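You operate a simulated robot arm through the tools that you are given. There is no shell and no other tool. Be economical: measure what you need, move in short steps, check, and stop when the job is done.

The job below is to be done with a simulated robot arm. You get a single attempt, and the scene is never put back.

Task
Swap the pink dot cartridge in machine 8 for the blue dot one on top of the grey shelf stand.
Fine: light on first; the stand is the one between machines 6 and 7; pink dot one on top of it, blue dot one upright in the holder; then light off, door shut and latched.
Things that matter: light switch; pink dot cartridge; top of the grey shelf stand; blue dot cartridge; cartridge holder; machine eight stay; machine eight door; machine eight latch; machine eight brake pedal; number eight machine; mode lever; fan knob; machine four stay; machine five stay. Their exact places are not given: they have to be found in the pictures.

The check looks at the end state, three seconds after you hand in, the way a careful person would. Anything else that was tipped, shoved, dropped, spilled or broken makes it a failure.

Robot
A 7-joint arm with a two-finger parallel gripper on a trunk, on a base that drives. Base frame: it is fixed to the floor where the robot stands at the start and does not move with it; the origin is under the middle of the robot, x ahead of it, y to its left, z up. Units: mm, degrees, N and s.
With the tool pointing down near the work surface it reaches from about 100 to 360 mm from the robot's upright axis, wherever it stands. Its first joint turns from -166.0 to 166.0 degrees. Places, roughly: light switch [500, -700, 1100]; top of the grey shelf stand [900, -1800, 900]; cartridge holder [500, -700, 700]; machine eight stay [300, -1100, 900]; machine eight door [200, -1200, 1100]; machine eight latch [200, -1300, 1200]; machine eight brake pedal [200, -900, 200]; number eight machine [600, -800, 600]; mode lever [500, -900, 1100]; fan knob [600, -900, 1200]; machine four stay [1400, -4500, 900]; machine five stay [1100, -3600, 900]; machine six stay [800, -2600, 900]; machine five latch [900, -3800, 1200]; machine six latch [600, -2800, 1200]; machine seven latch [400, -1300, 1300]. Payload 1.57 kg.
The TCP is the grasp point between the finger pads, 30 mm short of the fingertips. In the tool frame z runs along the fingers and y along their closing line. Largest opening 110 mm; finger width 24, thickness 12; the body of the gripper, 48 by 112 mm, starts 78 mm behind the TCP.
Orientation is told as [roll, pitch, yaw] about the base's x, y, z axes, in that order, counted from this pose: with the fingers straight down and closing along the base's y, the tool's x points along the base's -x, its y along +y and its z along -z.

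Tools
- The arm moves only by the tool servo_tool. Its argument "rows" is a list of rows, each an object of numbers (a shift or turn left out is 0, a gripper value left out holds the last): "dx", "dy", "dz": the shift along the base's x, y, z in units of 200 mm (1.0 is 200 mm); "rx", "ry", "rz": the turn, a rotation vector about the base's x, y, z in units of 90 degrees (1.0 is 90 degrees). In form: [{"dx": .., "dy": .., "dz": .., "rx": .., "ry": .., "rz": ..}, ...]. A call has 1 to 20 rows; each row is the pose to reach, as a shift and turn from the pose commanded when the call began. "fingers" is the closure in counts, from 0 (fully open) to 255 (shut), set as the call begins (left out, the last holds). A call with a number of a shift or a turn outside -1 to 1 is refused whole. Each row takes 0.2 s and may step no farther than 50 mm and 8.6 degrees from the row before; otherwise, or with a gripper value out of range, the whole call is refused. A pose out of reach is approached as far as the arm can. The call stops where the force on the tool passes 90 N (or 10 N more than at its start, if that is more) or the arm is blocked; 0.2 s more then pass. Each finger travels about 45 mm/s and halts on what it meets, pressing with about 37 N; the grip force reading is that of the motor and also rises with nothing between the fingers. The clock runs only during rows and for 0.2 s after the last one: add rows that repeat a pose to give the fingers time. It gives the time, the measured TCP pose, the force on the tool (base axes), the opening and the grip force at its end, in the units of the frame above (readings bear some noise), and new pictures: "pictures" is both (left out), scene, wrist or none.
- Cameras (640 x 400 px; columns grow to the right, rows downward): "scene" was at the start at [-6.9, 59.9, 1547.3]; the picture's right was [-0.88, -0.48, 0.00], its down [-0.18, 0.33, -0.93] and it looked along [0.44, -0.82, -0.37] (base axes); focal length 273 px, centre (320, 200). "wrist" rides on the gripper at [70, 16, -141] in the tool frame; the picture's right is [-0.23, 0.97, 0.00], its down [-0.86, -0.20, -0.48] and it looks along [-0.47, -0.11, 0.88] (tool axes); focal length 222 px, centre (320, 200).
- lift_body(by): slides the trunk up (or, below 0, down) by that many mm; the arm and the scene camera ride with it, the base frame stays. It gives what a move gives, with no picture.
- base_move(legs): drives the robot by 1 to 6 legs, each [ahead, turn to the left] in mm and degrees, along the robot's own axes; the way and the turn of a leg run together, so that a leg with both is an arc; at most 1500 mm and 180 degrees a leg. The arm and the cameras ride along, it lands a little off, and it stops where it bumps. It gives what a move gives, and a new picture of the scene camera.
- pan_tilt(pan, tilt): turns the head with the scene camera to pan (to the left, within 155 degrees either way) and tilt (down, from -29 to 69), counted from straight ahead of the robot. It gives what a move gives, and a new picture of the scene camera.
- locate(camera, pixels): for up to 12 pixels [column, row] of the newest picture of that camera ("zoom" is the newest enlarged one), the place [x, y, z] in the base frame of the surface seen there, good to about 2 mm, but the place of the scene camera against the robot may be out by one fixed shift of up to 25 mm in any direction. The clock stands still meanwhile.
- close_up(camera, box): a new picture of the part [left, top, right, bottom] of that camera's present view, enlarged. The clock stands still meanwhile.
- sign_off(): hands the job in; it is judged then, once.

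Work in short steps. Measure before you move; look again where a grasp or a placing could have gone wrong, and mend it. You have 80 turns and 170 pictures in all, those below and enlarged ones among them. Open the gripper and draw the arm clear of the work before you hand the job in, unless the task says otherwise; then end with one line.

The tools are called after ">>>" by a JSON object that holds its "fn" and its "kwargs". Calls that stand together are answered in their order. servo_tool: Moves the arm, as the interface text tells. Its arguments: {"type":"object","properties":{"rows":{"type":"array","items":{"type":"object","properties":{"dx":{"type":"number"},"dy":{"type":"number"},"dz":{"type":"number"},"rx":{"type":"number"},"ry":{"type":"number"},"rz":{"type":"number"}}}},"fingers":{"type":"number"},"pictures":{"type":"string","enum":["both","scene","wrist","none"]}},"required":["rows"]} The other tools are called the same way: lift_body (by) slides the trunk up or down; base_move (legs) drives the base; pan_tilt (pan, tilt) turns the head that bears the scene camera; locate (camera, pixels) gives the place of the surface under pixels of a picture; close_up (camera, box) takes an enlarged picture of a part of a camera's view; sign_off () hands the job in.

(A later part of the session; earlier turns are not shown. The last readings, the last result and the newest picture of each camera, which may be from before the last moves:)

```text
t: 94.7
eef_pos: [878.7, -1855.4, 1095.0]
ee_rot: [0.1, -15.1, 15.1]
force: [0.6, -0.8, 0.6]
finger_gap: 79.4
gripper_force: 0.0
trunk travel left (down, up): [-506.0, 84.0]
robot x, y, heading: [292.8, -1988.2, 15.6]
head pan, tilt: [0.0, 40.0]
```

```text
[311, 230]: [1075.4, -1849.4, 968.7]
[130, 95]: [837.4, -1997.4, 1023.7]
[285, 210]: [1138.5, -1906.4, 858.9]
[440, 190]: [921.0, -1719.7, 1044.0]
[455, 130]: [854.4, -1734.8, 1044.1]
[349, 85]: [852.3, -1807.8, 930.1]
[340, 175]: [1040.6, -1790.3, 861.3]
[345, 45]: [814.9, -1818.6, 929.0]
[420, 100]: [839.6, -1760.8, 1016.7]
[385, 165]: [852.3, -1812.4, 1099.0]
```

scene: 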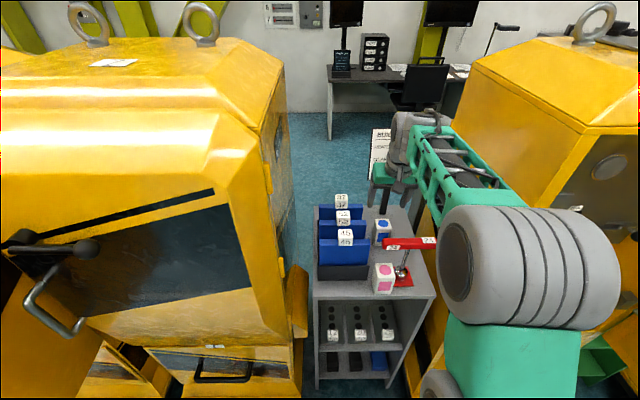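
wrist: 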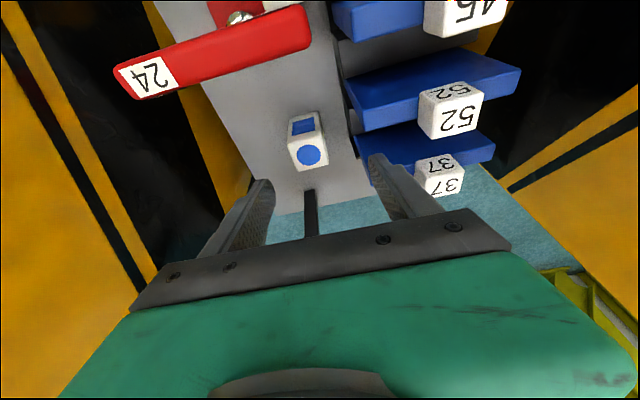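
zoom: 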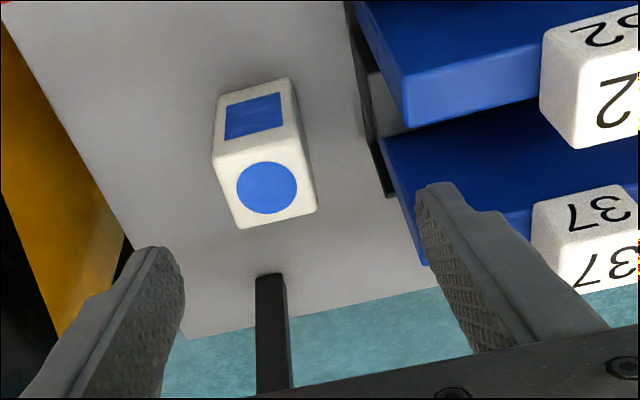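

Blue centre ≈ (938,−1854), top 944. Advance 57 mm, then fine-align the arm over it and steepen to 80°.

>>> {"fn": "base_move", "kwargs": {"legs": [[57, 0]]}}

>>> {"fn": "servo_tool", "kwargs": {"rows": [{"rx": -0.007, "ry": 0.027}, {"rx": -0.015, "ry": 0.0535}, {"rx": -0.015, "ry": 0.0535}], "fingers": 88, "pictures": "both"}}

```text
t: 95.9
eef_pos: [919.8, -1832.2, 1097.0]
ee_rot: [0.1, -15.3, 16.1]
force: [0.2, -0.2, 0.0]
finger_gap: 80.0
gripper_force: 0.0
trunk travel left (down, up): [-506.0, 84.0]
robot x, y, heading: [341.6, -1979.3, 18.2]
head pan, tilt: [0.0, 40.0]
stopped in leg 1: the robot was blocked; the commanded pose is now the measured one
```

scene: 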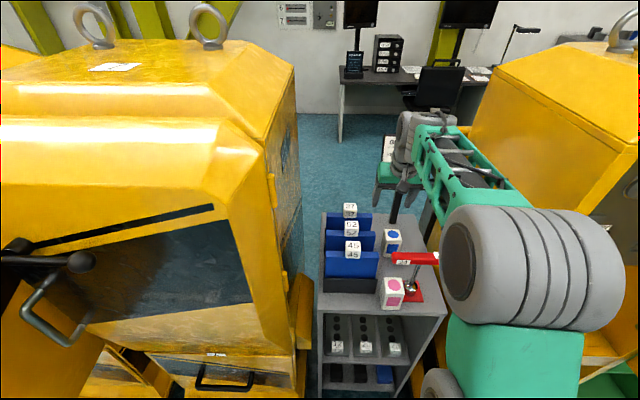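

```text
t: 96.7
eef_pos: [919.2, -1832.8, 1098.8]
ee_rot: [0.3, -10.2, 16.2]
force: [0.9, 0.7, 0.1]
finger_gap: 72.2
gripper_force: 0.0
trunk travel left (down, up): [-506.0, 84.0]
robot x, y, heading: [339.3, -1981.3, 18.3]
head pan, tilt: [0.0, 40.0]
```

scene: 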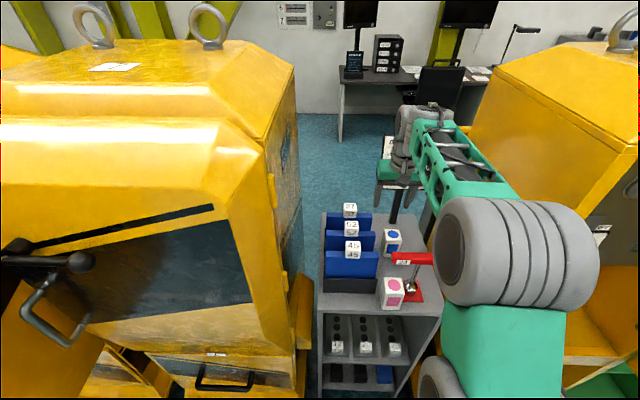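
wrist: 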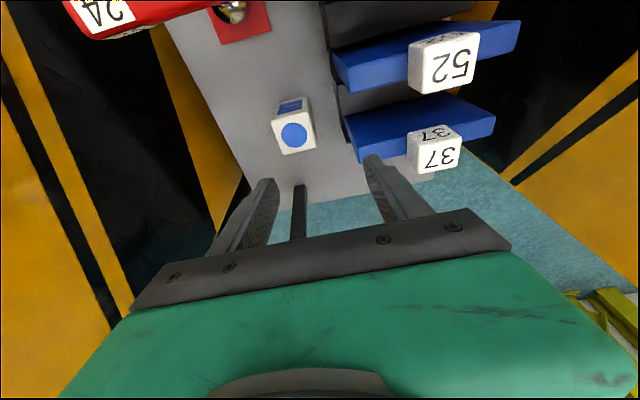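

The base bumped (likely machine 6's foot) and stopped; I back off a few mm to relieve it, then check for any displacement and finish with the arm only.

>>> {"fn": "base_move", "kwargs": {"legs": [[-8, 0]]}}

>>> {"fn": "pan_tilt", "kwargs": {"pan": -15, "tilt": 68}}

>>> {"fn": "servo_tool", "kwargs": {"rows": [{"dx": 0.03, "dy": -0.04}, {"dx": 0.06, "dy": -0.07}, {"dx": 0.09, "dy": -0.09}, {"dx": 0.12, "dy": -0.1}], "pictures": "wrist"}}

```text
t: 97.4
eef_pos: [911.9, -1834.8, 1098.3]
ee_rot: [0.2, -10.3, 16.2]
force: [-0.7, 0.5, 0.0]
finger_gap: 72.0
gripper_force: 0.0
trunk travel left (down, up): [-506.0, 84.0]
robot x, y, heading: [331.2, -1981.3, 18.2]
head pan, tilt: [0.0, 40.0]
```

scene: 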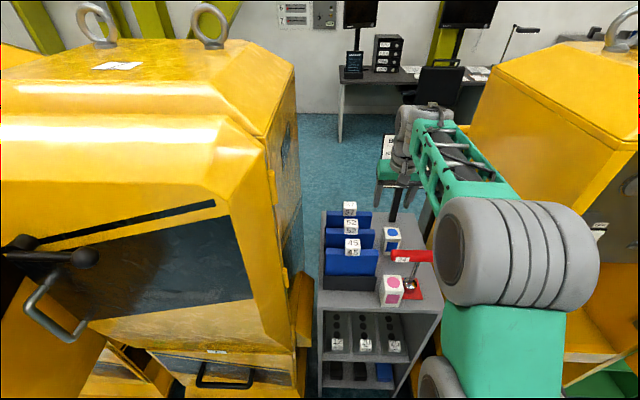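

```text
t: 98.3
eef_pos: [912.3, -1836.0, 1098.8]
ee_rot: [0.3, -10.3, 16.2]
force: [0.7, 0.4, -0.3]
finger_gap: 72.3
gripper_force: 0.1
trunk travel left (down, up): [-506.0, 84.0]
robot x, y, heading: [327.8, -1983.2, 18.3]
head pan, tilt: [-15.0, 68.0]
```

scene: 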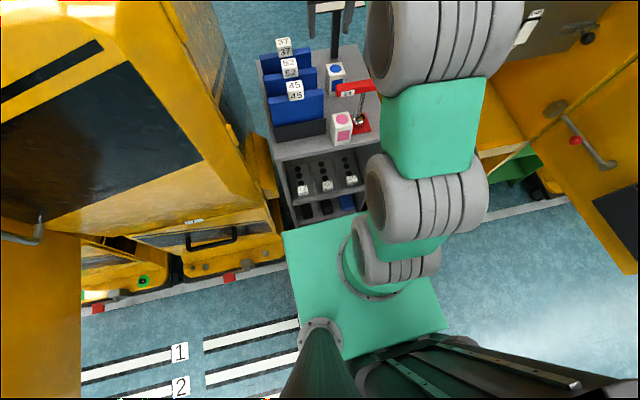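

```text
t: 99.3
eef_pos: [936.2, -1855.8, 1097.4]
ee_rot: [0.2, -10.4, 16.1]
force: [-0.1, 0.1, 0.8]
finger_gap: 72.0
gripper_force: 0.0
trunk travel left (down, up): [-506.0, 84.0]
robot x, y, heading: [334.2, -1984.9, 18.4]
head pan, tilt: [-15.0, 68.0]
```

wrist: 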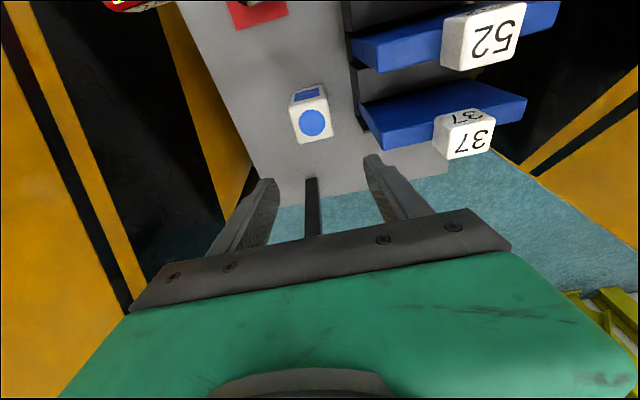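

Arm is over the blue cartridge. Re-locate it and also check the green deck's height relative to the stand.

>>> {"fn": "locate", "kwargs": {"camera": "wrist", "pixels": [[312, 123], [292, 110], [322, 97], [300, 142], [332, 134], [362, 120], [440, 50], [130, 5], [380, 160], [505, 95]]}}

>>> {"fn": "locate", "kwargs": {"camera": "scene", "pixels": [[300, 280], [286, 236], [440, 330], [335, 215], [330, 210], [290, 222], [235, 270], [560, 192], [420, 278]]}}

```text
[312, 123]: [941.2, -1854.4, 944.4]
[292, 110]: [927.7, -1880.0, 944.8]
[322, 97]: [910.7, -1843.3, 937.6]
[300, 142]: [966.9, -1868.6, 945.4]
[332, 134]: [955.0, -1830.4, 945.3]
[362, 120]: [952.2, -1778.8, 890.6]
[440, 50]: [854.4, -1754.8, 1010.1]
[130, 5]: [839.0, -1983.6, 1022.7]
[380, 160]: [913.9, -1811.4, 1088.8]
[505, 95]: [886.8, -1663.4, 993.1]
```

```text
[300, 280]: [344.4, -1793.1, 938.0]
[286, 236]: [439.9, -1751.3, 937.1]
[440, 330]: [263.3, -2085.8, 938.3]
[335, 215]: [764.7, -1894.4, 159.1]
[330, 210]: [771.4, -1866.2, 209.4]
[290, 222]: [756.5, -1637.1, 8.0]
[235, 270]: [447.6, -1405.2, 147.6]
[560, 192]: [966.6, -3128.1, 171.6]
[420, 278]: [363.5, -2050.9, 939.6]
```

Small correction (+4 mm x), then lower with the trunk.

>>> {"fn": "servo_tool", "kwargs": {"rows": [{"dx": 0.02, "dy": 0.004}, {"dx": 0.02, "dy": 0.004}], "pictures": "none"}}

>>> {"fn": "lift_body", "kwargs": {"by": -115}}

>>> {"fn": "servo_tool", "kwargs": {"rows": [{}], "pictures": "both"}}

```text
t: 99.9
eef_pos: [940.7, -1854.4, 1098.0]
ee_rot: [0.2, -10.3, 16.1]
force: [-0.7, -0.7, 0.0]
finger_gap: 72.3
gripper_force: 0.1
trunk travel left (down, up): [-506.0, 84.0]
robot x, y, heading: [330.7, -1982.1, 18.3]
head pan, tilt: [-15.0, 68.0]
```

```text
t: 101.4
eef_pos: [939.9, -1854.8, 983.2]
ee_rot: [0.2, -10.3, 16.0]
force: [1.0, -0.9, -0.5]
finger_gap: 72.3
gripper_force: 0.1
trunk travel left (down, up): [-391.0, 199.0]
robot x, y, heading: [327.2, -1984.3, 18.2]
head pan, tilt: [-15.0, 68.0]
```

```text
t: 101.8
eef_pos: [941.0, -1854.8, 984.8]
ee_rot: [0.2, -10.3, 16.1]
force: [-0.1, -0.2, -0.1]
finger_gap: 72.2
gripper_force: 0.0
trunk travel left (down, up): [-391.0, 199.0]
robot x, y, heading: [332.9, -1983.3, 18.3]
head pan, tilt: [-15.0, 68.0]
```

scene: 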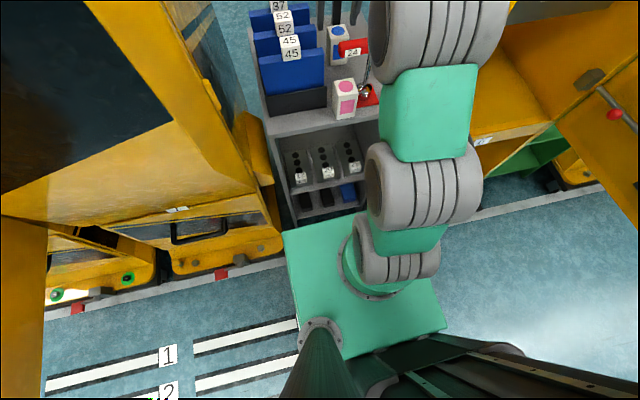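
wrist: 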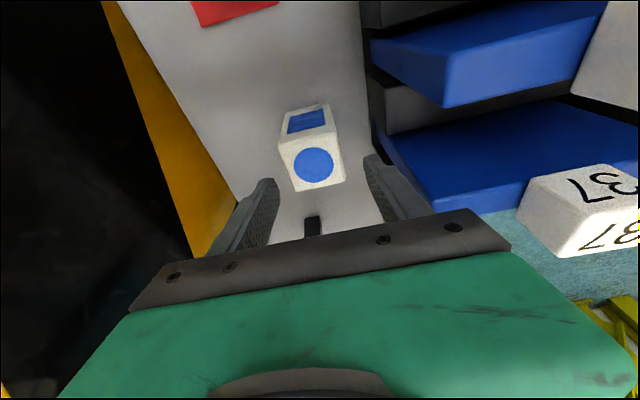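

Well aligned between the fingers. Lower 46 mm more and grip.

>>> {"fn": "lift_body", "kwargs": {"by": -46}}

>>> {"fn": "servo_tool", "kwargs": {"rows": [{}, {}, {}, {}, {}], "fingers": 255, "pictures": "wrist"}}

```text
t: 102.7
eef_pos: [941.2, -1855.2, 939.1]
ee_rot: [0.2, -10.3, 16.1]
force: [0.2, -0.4, -0.1]
finger_gap: 72.2
gripper_force: 0.1
trunk travel left (down, up): [-345.0, 245.0]
robot x, y, heading: [330.0, -1984.5, 18.2]
head pan, tilt: [-15.0, 68.0]
```

```text
t: 103.9
eef_pos: [940.1, -1856.1, 938.5]
ee_rot: [0.2, -10.3, 16.1]
force: [-0.2, -1.2, 0.9]
finger_gap: 49.6
gripper_force: 36.5
trunk travel left (down, up): [-345.0, 245.0]
robot x, y, heading: [331.2, -1984.4, 18.4]
head pan, tilt: [-15.0, 68.0]
```

wrist: 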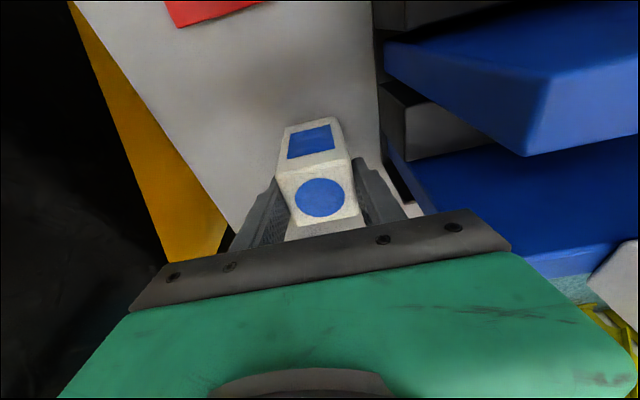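

Gripped (49.6 mm). Lift well clear with the trunk, then back straight out.

>>> {"fn": "lift_body", "kwargs": {"by": 215}}

>>> {"fn": "pan_tilt", "kwargs": {"pan": 0, "tilt": 40}}

>>> {"fn": "base_move", "kwargs": {"legs": [[-640, 0]]}}

```text
t: 106.2
eef_pos: [939.9, -1854.7, 1152.0]
ee_rot: [0.2, -10.2, 16.1]
force: [-0.1, 0.3, -1.1]
finger_gap: 49.5
gripper_force: 37.1
trunk travel left (down, up): [-560.0, 30.0]
robot x, y, heading: [331.7, -1983.1, 18.5]
head pan, tilt: [-15.0, 68.0]
```

```text
t: 107.1
eef_pos: [940.3, -1855.2, 1152.1]
ee_rot: [0.2, -10.3, 16.1]
force: [-0.8, 0.7, -1.0]
finger_gap: 49.5
gripper_force: 36.6
trunk travel left (down, up): [-560.0, 30.0]
robot x, y, heading: [333.9, -1981.6, 18.2]
head pan, tilt: [0.0, 40.0]
```

scene: 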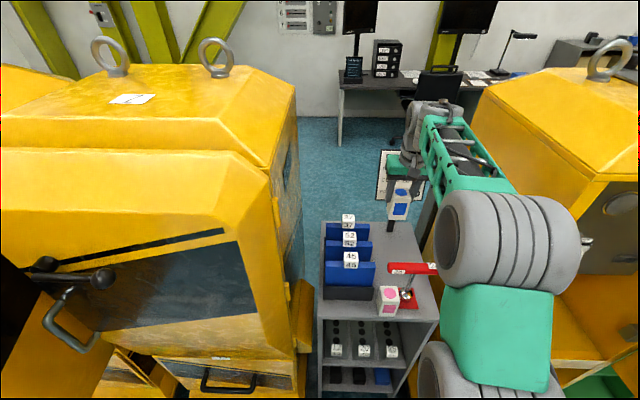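

```text
t: 110.7
eef_pos: [325.4, -2056.8, 1153.1]
ee_rot: [0.2, -10.3, 16.3]
force: [0.4, 0.7, -2.3]
finger_gap: 49.6
gripper_force: 36.9
trunk travel left (down, up): [-560.0, 30.0]
robot x, y, heading: [-286.9, -2187.8, 18.7]
head pan, tilt: [0.0, 40.0]
```

scene: 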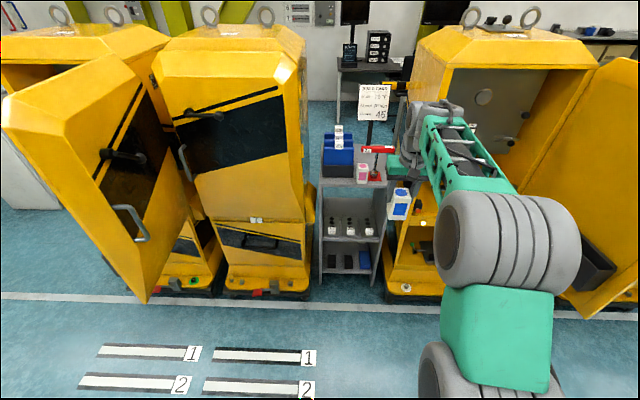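

Check that machines 6 and 7 weren't displaced by the bump.

>>> {"fn": "close_up", "kwargs": {"camera": "scene", "box": [210, 200, 460, 320]}}

>>> {"fn": "locate", "kwargs": {"camera": "zoom", "pixels": [[250, 232], [452, 238], [252, 245], [500, 250]]}}

```text
2.56 times, centred on (335, 260) of scene
```

zoom: 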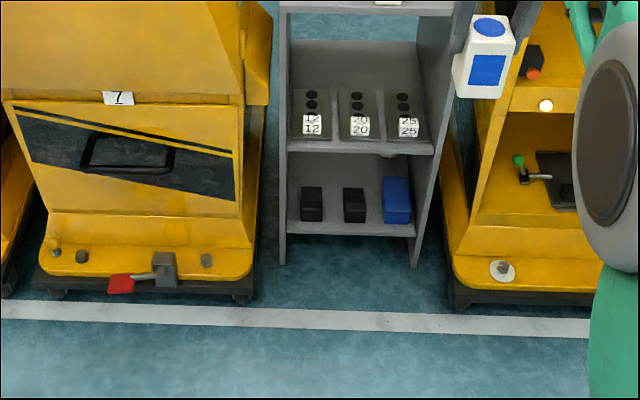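

```text
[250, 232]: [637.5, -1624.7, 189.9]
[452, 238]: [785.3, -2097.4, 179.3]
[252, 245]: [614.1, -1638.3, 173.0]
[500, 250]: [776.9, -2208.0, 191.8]
```

No displacement visible. Now drive back to machine 8: turn left, along the row, turn to face it.

>>> {"fn": "base_move", "kwargs": {"legs": [[0, 87.3], [1273, 0], [0, -87.5]]}}

```text
t: 124.6
eef_pos: [-8.0, -816.6, 1152.8]
ee_rot: [0.3, -10.2, 15.8]
force: [0.2, -0.1, -1.6]
finger_gap: 49.7
gripper_force: 37.3
trunk travel left (down, up): [-560.0, 30.0]
robot x, y, heading: [-619.2, -940.8, 18.0]
head pan, tilt: [0.0, 40.0]
```

scene: 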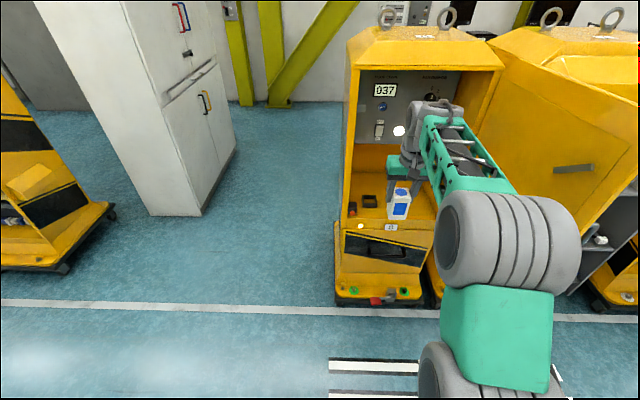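

TCP is ~490 mm short of the holder in u. Lower trunk to bring the cartridge bottom ≈80 mm above the rim, turn slightly right and advance 440.

>>> {"fn": "lift_body", "kwargs": {"by": -265}}

>>> {"fn": "base_move", "kwargs": {"legs": [[0, -1.2], [440, 0]]}}

>>> {"fn": "servo_tool", "kwargs": {"rows": [{}], "pictures": "wrist"}}

```text
t: 127.3
eef_pos: [-9.3, -816.3, 887.2]
ee_rot: [0.2, -10.3, 15.9]
force: [-0.3, -0.3, -2.1]
finger_gap: 49.5
gripper_force: 37.3
trunk travel left (down, up): [-295.0, 295.0]
robot x, y, heading: [-620.7, -941.4, 17.9]
head pan, tilt: [0.0, 40.0]
```

```text
t: 130.3
eef_pos: [417.1, -698.3, 887.2]
ee_rot: [0.2, -10.3, 14.8]
force: [0.9, -0.9, -1.8]
finger_gap: 49.4
gripper_force: 37.3
trunk travel left (down, up): [-295.0, 295.0]
robot x, y, heading: [-194.5, -813.5, 16.9]
head pan, tilt: [0.0, 40.0]
```

scene: 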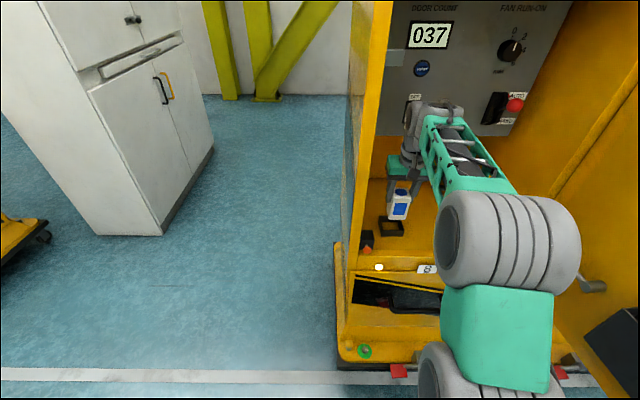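

```text
t: 130.7
eef_pos: [416.7, -699.2, 887.4]
ee_rot: [0.1, -10.4, 14.8]
force: [0.1, 0.5, -1.2]
finger_gap: 49.7
gripper_force: 37.2
trunk travel left (down, up): [-295.0, 295.0]
robot x, y, heading: [-195.5, -811.8, 17.0]
head pan, tilt: [0.0, 40.0]
```

wrist: 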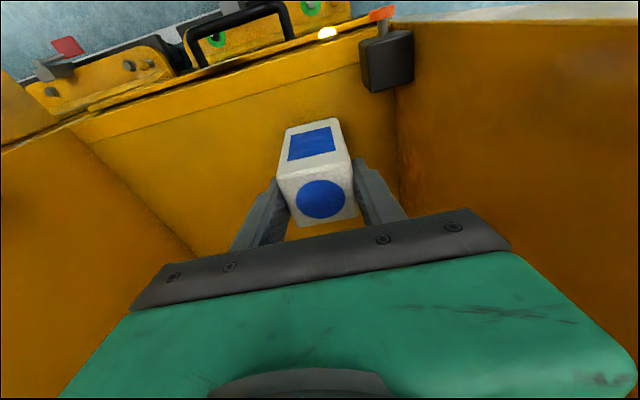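

Drive 48 mm closer, then correct with the arm and view from the scene camera.

>>> {"fn": "base_move", "kwargs": {"legs": [[50, 0]]}}

>>> {"fn": "close_up", "kwargs": {"camera": "scene", "box": [345, 150, 455, 270]}}

```text
t: 131.7
eef_pos: [464.1, -683.6, 888.1]
ee_rot: [0.2, -10.2, 14.8]
force: [0.0, 0.5, -1.8]
finger_gap: 49.6
gripper_force: 37.3
trunk travel left (down, up): [-295.0, 295.0]
robot x, y, heading: [-146.2, -801.0, 16.9]
head pan, tilt: [0.0, 40.0]
```

scene: 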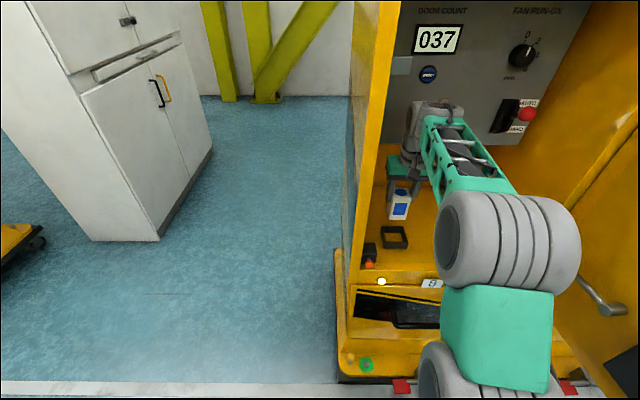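

```text
3.33 times, centred on (400, 210) of scene
```

zoom: 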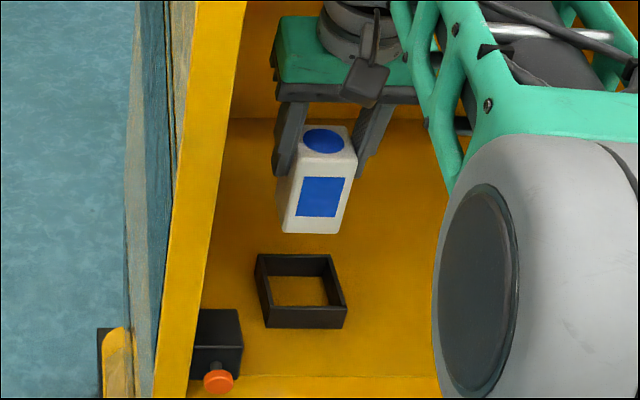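

>>> {"fn": "locate", "kwargs": {"camera": "zoom", "pixels": [[258, 256], [331, 257], [344, 307], [268, 308], [323, 141], [300, 150], [352, 152], [288, 225], [340, 228]]}}

```text
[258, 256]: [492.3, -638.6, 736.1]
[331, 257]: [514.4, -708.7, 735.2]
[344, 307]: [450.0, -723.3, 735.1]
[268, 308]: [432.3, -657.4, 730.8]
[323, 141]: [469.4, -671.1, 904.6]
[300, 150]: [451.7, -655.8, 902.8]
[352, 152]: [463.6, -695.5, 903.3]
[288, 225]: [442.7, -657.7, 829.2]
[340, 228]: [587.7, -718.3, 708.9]
```

Holder centre ≈ (466.3,−693.2). Correct laterally and lower to just above the rim, then check.

>>> {"fn": "servo_tool", "kwargs": {"rows": [{"dx": 0.011, "dy": -0.048, "dz": 0}, {"dx": 0.011, "dy": -0.048, "dz": -0.12}, {"dx": 0.011, "dy": -0.048, "dz": -0.24}, {"dx": 0.011, "dy": -0.048, "dz": -0.35}, {"dx": 0.011, "dy": -0.048, "dz": -0.35}], "pictures": "both"}}

>>> {"fn": "close_up", "kwargs": {"camera": "scene", "box": [355, 170, 435, 260]}}

```text
t: 132.8
eef_pos: [468.1, -691.9, 816.6]
ee_rot: [0.1, -10.3, 14.8]
force: [-0.2, 0.5, -1.8]
finger_gap: 49.7
gripper_force: 37.1
trunk travel left (down, up): [-295.0, 295.0]
robot x, y, heading: [-147.8, -798.1, 16.9]
head pan, tilt: [0.0, 40.0]
```

scene: 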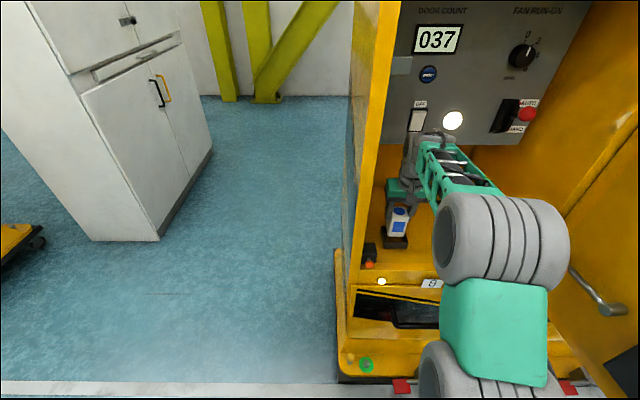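
wrist: 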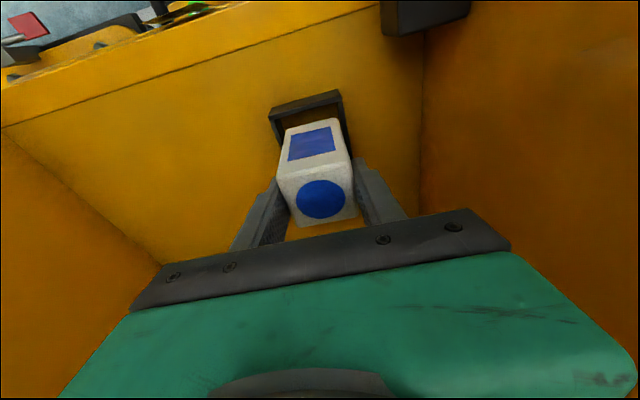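

```text
4.44 times, centred on (395, 215) of scene
```

zoom: 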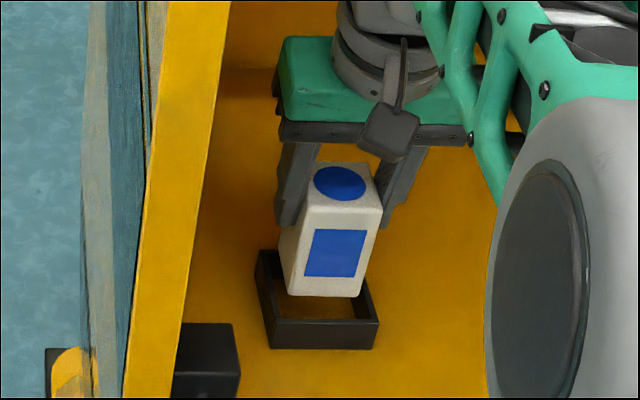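

>>> {"fn": "locate", "kwargs": {"camera": "wrist", "pixels": [[271, 112], [341, 95], [276, 110], [336, 98], [290, 135], [333, 124], [281, 175], [350, 165], [347, 130], [275, 135]]}}

```text
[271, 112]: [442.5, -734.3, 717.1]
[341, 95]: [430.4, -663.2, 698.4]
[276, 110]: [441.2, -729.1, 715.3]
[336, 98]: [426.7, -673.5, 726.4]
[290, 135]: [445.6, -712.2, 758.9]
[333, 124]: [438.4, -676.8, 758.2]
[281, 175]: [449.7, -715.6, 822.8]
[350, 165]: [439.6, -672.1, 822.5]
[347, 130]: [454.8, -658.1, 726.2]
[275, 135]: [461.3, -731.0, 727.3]
```

Alignment is within ~2 mm. Lower gently into the holder, watching the force.

>>> {"fn": "servo_tool", "kwargs": {"rows": [{"dx": -0.005, "dz": -0.06}, {"dx": -0.005, "dz": -0.11}, {"dx": -0.005, "dz": -0.15}, {"dx": -0.005, "dz": -0.18}, {"dx": -0.005, "dz": -0.2}, {"dx": -0.005, "dz": -0.2}], "pictures": "both"}}

>>> {"fn": "close_up", "kwargs": {"camera": "scene", "box": [355, 170, 435, 260]}}

```text
t: 134.2
eef_pos: [465.7, -692.5, 776.4]
ee_rot: [0.3, -10.3, 14.8]
force: [0.2, -1.0, -2.0]
finger_gap: 49.5
gripper_force: 37.5
trunk travel left (down, up): [-295.0, 295.0]
robot x, y, heading: [-147.8, -795.9, 17.1]
head pan, tilt: [0.0, 40.0]
```

scene: 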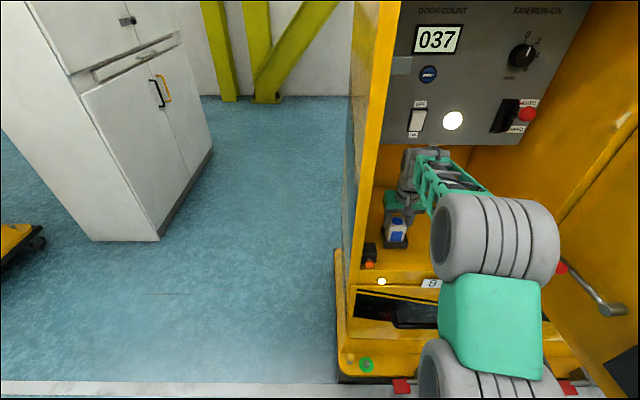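
wrist: 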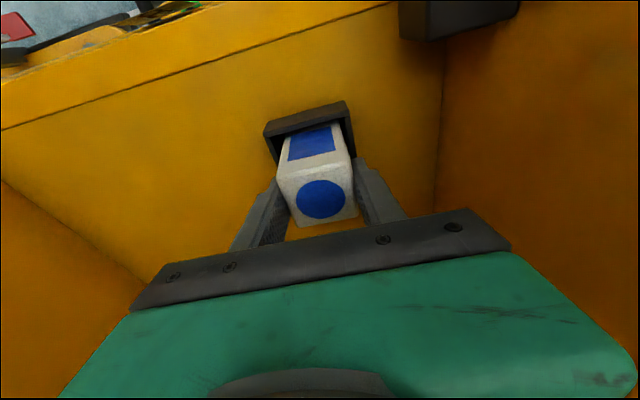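

```text
4.44 times, centred on (395, 215) of scene
```

zoom: 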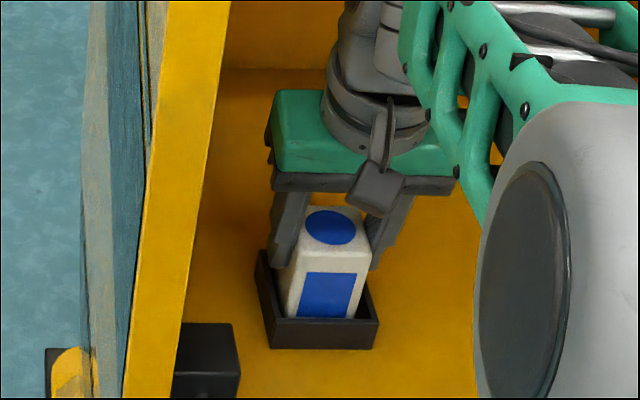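

It's inside the holder at seated height. Lower 2 mm more, release, and lift away.

>>> {"fn": "servo_tool", "kwargs": {"rows": [{"dz": -0.008}, {"dz": -0.012}], "pictures": "none"}}

>>> {"fn": "servo_tool", "kwargs": {"rows": [{}, {}, {}], "fingers": 100, "pictures": "none"}}

>>> {"fn": "servo_tool", "kwargs": {"rows": [{"dz": 0.08}, {"dz": 0.2}, {"dz": 0.4}, {"dz": 0.55}], "pictures": "both"}}

>>> {"fn": "close_up", "kwargs": {"camera": "scene", "box": [355, 170, 435, 260]}}

```text
t: 134.8
eef_pos: [466.3, -694.0, 777.7]
ee_rot: [0.2, -10.3, 14.8]
force: [-2.6, -0.4, 8.9]
finger_gap: 49.5
gripper_force: 37.0
trunk travel left (down, up): [-295.0, 295.0]
robot x, y, heading: [-148.5, -796.2, 17.1]
head pan, tilt: [0.0, 40.0]
```

```text
t: 135.7
eef_pos: [466.8, -694.1, 775.4]
ee_rot: [0.2, -10.4, 14.8]
force: [0.3, 0.6, 0.2]
finger_gap: 67.0
gripper_force: 0.0
trunk travel left (down, up): [-295.0, 295.0]
robot x, y, heading: [-151.8, -797.8, 17.0]
head pan, tilt: [0.0, 40.0]
```

```text
t: 136.7
eef_pos: [465.9, -695.4, 884.5]
ee_rot: [0.3, -10.1, 14.8]
force: [0.2, 0.5, 0.8]
finger_gap: 67.1
gripper_force: 0.0
trunk travel left (down, up): [-295.0, 295.0]
robot x, y, heading: [-148.9, -798.4, 17.0]
head pan, tilt: [0.0, 40.0]
```

scene: 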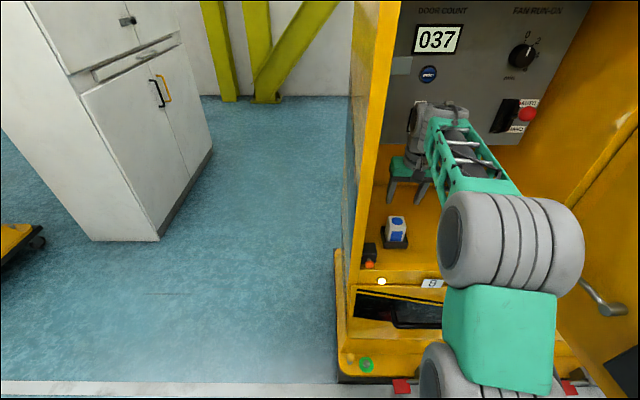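
wrist: 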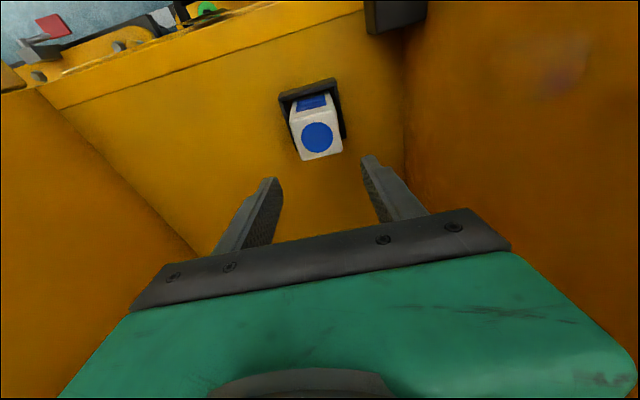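

```text
4.44 times, centred on (395, 215) of scene
```

zoom: 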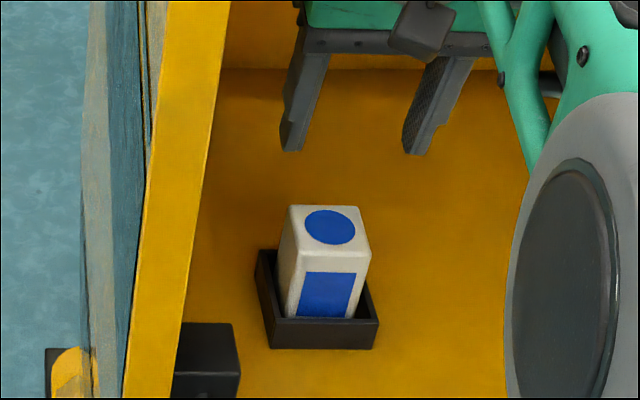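

Blue cartridge is seated upright. Now for the light: back off 250 mm, level the tool at the switch's height, and close the fingers.

>>> {"fn": "base_move", "kwargs": {"legs": [[-250, 0]]}}

>>> {"fn": "servo_tool", "kwargs": {"rows": [{"dx": -0.01, "dz": 0.08, "rx": 0.02, "ry": -0.0713}, {"dx": -0.02, "dz": 0.16, "rx": 0.04, "ry": -0.1427}, {"dx": -0.03, "dz": 0.25, "rx": 0.06, "ry": -0.214}, {"dx": -0.04, "dz": 0.33, "rx": 0.08, "ry": -0.2853}, {"dx": -0.05, "dz": 0.42, "rx": 0.1, "ry": -0.3567}, {"dx": -0.06, "dz": 0.5, "rx": 0.12, "ry": -0.428}, {"dx": -0.07, "dz": 0.58, "rx": 0.14, "ry": -0.4993}, {"dx": -0.08, "dz": 0.67, "rx": 0.16, "ry": -0.5707}, {"dx": -0.09, "dz": 0.75, "rx": 0.18, "ry": -0.642}, {"dx": -0.1, "dz": 0.83, "rx": 0.2, "ry": -0.7133}, {"dx": -0.1, "dz": 0.92, "rx": 0.22, "ry": -0.7847}, {"dx": -0.1, "dz": 1.0, "rx": 0.24, "ry": -0.856}], "fingers": 255, "pictures": "scene"}}

```text
t: 138.5
eef_pos: [231.1, -766.1, 883.9]
ee_rot: [0.2, -10.3, 14.7]
force: [0.7, -0.1, 0.3]
finger_gap: 67.0
gripper_force: 0.1
trunk travel left (down, up): [-295.0, 295.0]
robot x, y, heading: [-383.4, -869.6, 17.0]
head pan, tilt: [0.0, 40.0]
```

scene: 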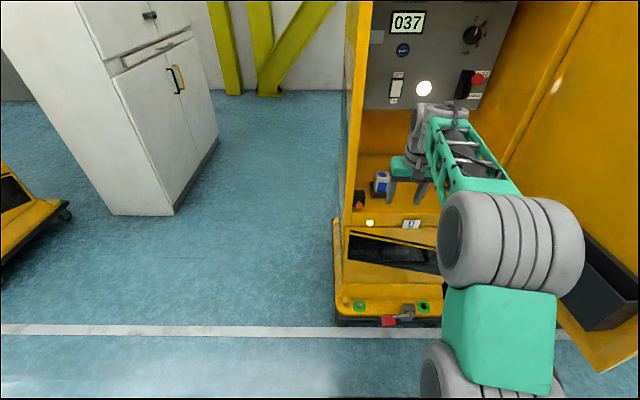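

```text
t: 141.1
eef_pos: [211.0, -767.9, 1084.5]
ee_rot: [113.3, -89.0, -97.5]
force: [0.5, -0.5, 0.0]
finger_gap: 0.0
gripper_force: 21.3
trunk travel left (down, up): [-295.0, 295.0]
robot x, y, heading: [-382.1, -867.9, 16.9]
head pan, tilt: [0.0, 40.0]
```

scene: 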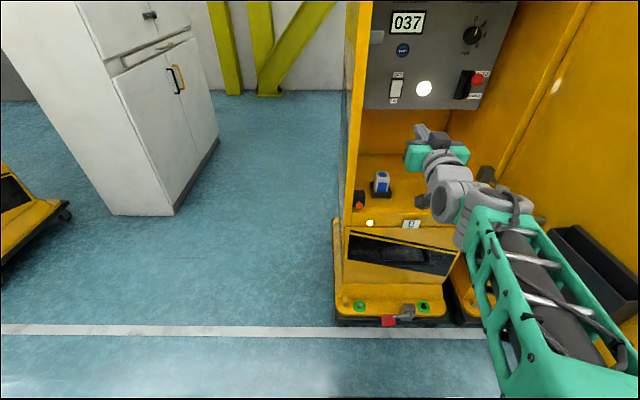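

Now drive 250 mm forward, then align with the rocker's top end.

>>> {"fn": "base_move", "kwargs": {"legs": [[250, 0]]}}

>>> {"fn": "servo_tool", "kwargs": {"rows": [{"dz": 0.03}, {"dz": 0.03}], "pictures": "wrist"}}

>>> {"fn": "close_up", "kwargs": {"camera": "wrist", "box": [240, 120, 400, 240]}}

>>> {"fn": "close_up", "kwargs": {"camera": "scene", "box": [360, 60, 480, 160]}}

```text
t: 142.9
eef_pos: [452.3, -698.4, 1083.4]
ee_rot: [108.7, -89.0, -93.4]
force: [-0.4, 0.4, 0.9]
finger_gap: 0.0
gripper_force: 21.4
trunk travel left (down, up): [-295.0, 295.0]
robot x, y, heading: [-143.3, -796.7, 16.7]
head pan, tilt: [0.0, 40.0]
```

scene: 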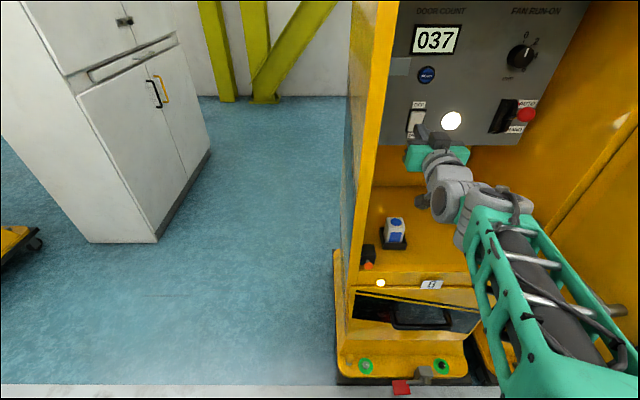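

```text
t: 143.5
eef_pos: [452.0, -697.8, 1090.7]
ee_rot: [107.7, -89.0, -92.4]
force: [0.1, 0.3, 0.3]
finger_gap: 0.0
gripper_force: 21.9
trunk travel left (down, up): [-295.0, 295.0]
robot x, y, heading: [-144.3, -799.4, 16.5]
head pan, tilt: [0.0, 40.0]
```

wrist: 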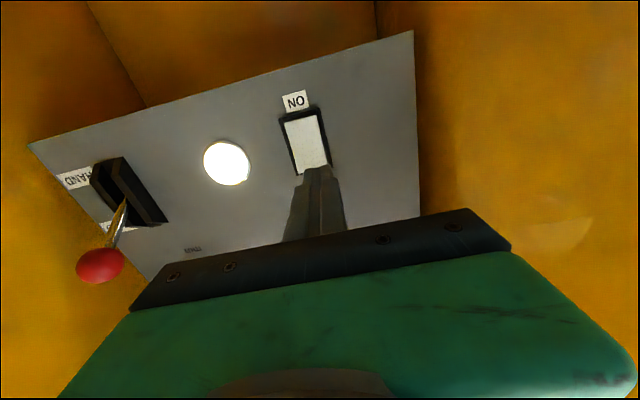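

```text
3.33 times, centred on (320, 180) of wrist
```

zoom: 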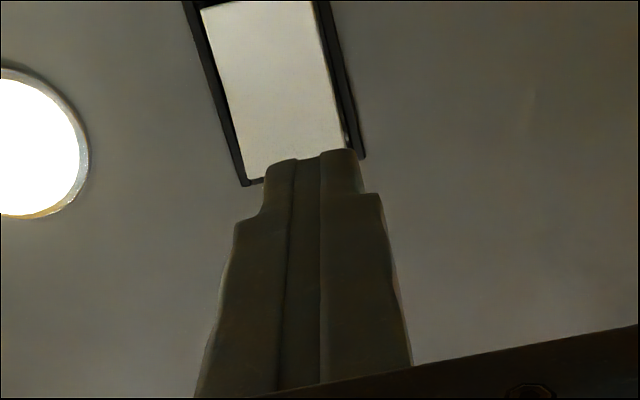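

```text
4.00 times, centred on (420, 110) of scene
```

zoom: 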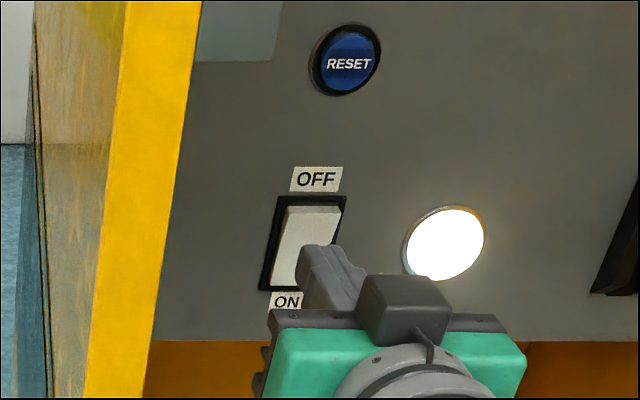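

>>> {"fn": "locate", "kwargs": {"camera": "wrist", "pixels": [[287, 124], [319, 114], [303, 140], [298, 165], [329, 155], [312, 160], [317, 170]]}}

```text
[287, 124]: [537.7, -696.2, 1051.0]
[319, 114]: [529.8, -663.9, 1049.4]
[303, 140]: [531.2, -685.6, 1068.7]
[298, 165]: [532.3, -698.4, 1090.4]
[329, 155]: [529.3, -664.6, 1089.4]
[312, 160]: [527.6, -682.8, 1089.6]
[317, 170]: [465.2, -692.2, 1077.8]
```

Rocker centre (530,−682), top end protruding at z≈1092. Push forward along the line.

>>> {"fn": "servo_tool", "kwargs": {"rows": [{"dx": 0.1, "dy": 0.012, "dz": 0.01}, {"dx": 0.19, "dy": 0.028, "dz": 0.01}, {"dx": 0.225, "dy": 0.036, "dz": 0.01}, {"dx": 0.25, "dy": 0.043, "dz": 0.01}, {"dx": 0.275, "dy": 0.05, "dz": 0.01}, {"dx": 0.3, "dy": 0.057, "dz": 0.01}, {"dx": 0.32, "dy": 0.062, "dz": 0.01}], "pictures": "both"}}

```text
t: 144.9
eef_pos: [499.2, -689.0, 1092.6]
ee_rot: [103.0, -89.1, -87.6]
force: [-66.7, -13.6, 2.1]
finger_gap: 0.0
gripper_force: 21.0
trunk travel left (down, up): [-295.0, 295.0]
robot x, y, heading: [-149.0, -795.6, 16.6]
head pan, tilt: [0.0, 40.0]
stopped in row 6: the force on the tool passed its limit (the readings are from after the stop); the commanded pose is now the measured one
```

scene: 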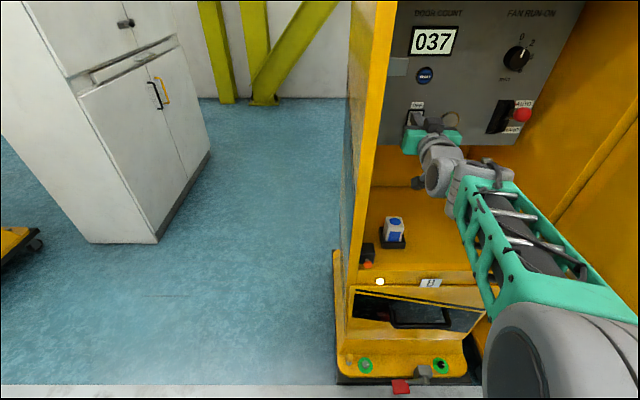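
wrist: 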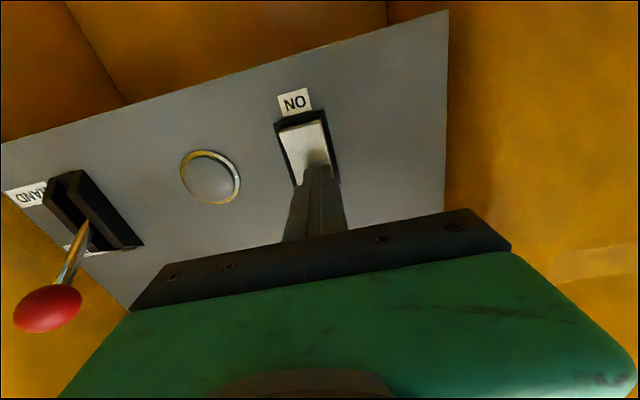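

Light is off. Back off and take a close look at the door stay.

>>> {"fn": "base_move", "kwargs": {"legs": [[-330, 0]]}}

>>> {"fn": "pan_tilt", "kwargs": {"pan": -40, "tilt": 40}}

>>> {"fn": "close_up", "kwargs": {"camera": "scene", "box": [200, 80, 440, 280]}}

```text
t: 147.1
eef_pos: [193.4, -779.7, 1087.3]
ee_rot: [73.6, -89.0, -58.2]
force: [-1.2, 0.1, 0.8]
finger_gap: 0.0
gripper_force: 21.3
trunk travel left (down, up): [-295.0, 295.0]
robot x, y, heading: [-459.5, -888.9, 16.4]
head pan, tilt: [0.0, 40.0]
```

scene: 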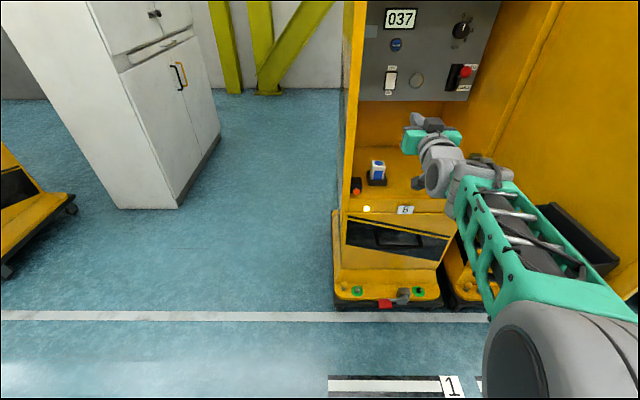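

```text
t: 148.1
eef_pos: [192.8, -781.1, 1087.4]
ee_rot: [74.1, -89.1, -58.6]
force: [-0.2, 0.8, -0.1]
finger_gap: 0.1
gripper_force: 21.5
trunk travel left (down, up): [-295.0, 295.0]
robot x, y, heading: [-461.0, -891.3, 16.7]
head pan, tilt: [-40.0, 40.0]
```

scene: 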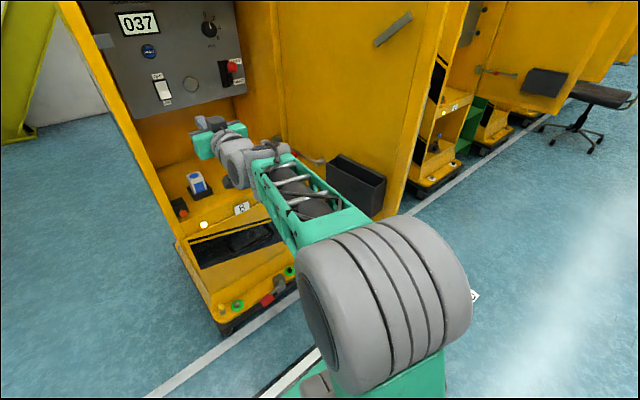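

```text
2.00 times, centred on (320, 180) of scene
```

zoom: 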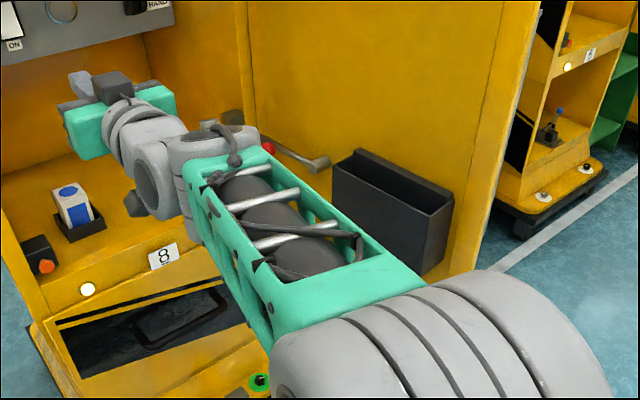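

The arm hides the stay, so I turn the hand ~45° right about its wrist and lower the trunk, to see the stay with the wrist camera.

>>> {"fn": "lift_body", "kwargs": {"by": -190}}

>>> {"fn": "servo_tool", "kwargs": {"rows": [{"dx": 0.03, "dy": -0.14, "rz": -0.083}, {"dx": 0.042, "dy": -0.284, "rz": -0.167}, {"dx": 0.036, "dy": -0.427, "rz": -0.25}, {"dx": 0.01, "dy": -0.569, "rz": -0.333}, {"dx": -0.034, "dy": -0.706, "rz": -0.417}, {"dx": -0.095, "dy": -0.836, "rz": -0.5}], "pictures": "both"}}

```text
t: 150.2
eef_pos: [193.1, -781.0, 896.9]
ee_rot: [74.5, -89.0, -59.0]
force: [-0.2, -0.8, 0.6]
finger_gap: 0.0
gripper_force: 21.5
trunk travel left (down, up): [-105.0, 485.0]
robot x, y, heading: [-461.5, -889.1, 16.7]
head pan, tilt: [-40.0, 40.0]
```

```text
t: 151.6
eef_pos: [173.6, -949.0, 895.9]
ee_rot: [78.2, -89.0, -107.8]
force: [1.0, -0.5, 0.9]
finger_gap: 0.0
gripper_force: 20.9
trunk travel left (down, up): [-105.0, 485.0]
robot x, y, heading: [-460.4, -890.1, 16.6]
head pan, tilt: [-40.0, 40.0]
```

scene: 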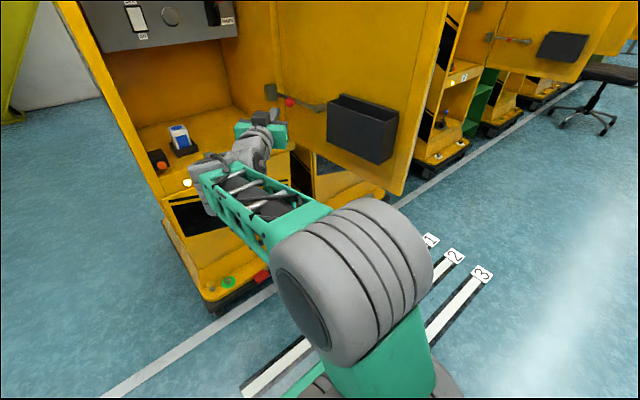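
wrist: 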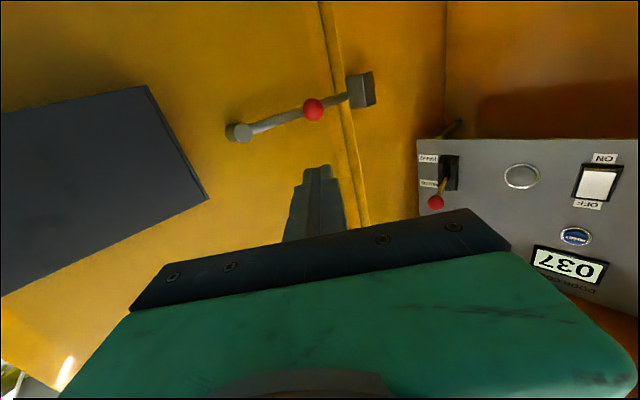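

The stay is visible: red ball at (313,109). Zoom both views and locate.

>>> {"fn": "close_up", "kwargs": {"camera": "wrist", "box": [210, 50, 400, 165]}}

>>> {"fn": "close_up", "kwargs": {"camera": "scene", "box": [250, 70, 350, 140]}}

>>> {"fn": "locate", "kwargs": {"camera": "wrist", "pixels": [[313, 109], [240, 132], [270, 122], [335, 99], [352, 92], [372, 75], [360, 100], [345, 120], [330, 60], [230, 100], [310, 118], [320, 100]]}}

```text
3.37 times, centred on (305, 108) of wrist
```

zoom: 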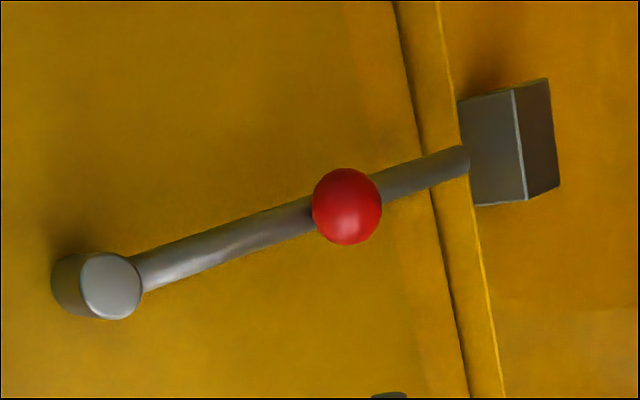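

```text
5.71 times, centred on (300, 105) of scene
```

zoom: 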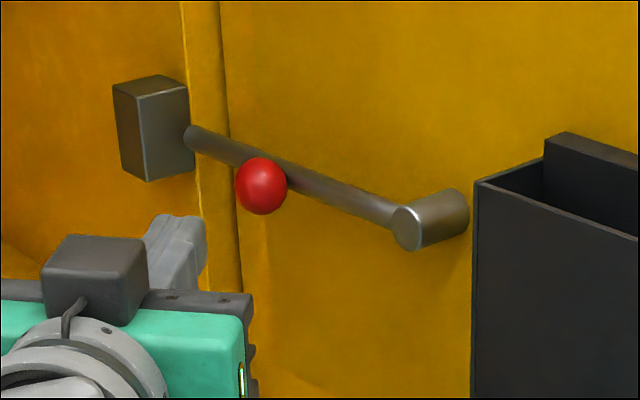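

```text
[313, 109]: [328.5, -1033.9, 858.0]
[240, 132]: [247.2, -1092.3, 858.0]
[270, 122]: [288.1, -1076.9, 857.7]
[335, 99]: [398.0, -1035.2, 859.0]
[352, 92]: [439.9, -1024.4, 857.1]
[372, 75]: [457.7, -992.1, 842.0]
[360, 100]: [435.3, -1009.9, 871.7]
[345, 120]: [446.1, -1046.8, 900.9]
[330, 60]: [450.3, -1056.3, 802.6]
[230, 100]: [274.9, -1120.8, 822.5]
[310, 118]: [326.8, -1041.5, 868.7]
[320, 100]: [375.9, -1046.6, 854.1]
```

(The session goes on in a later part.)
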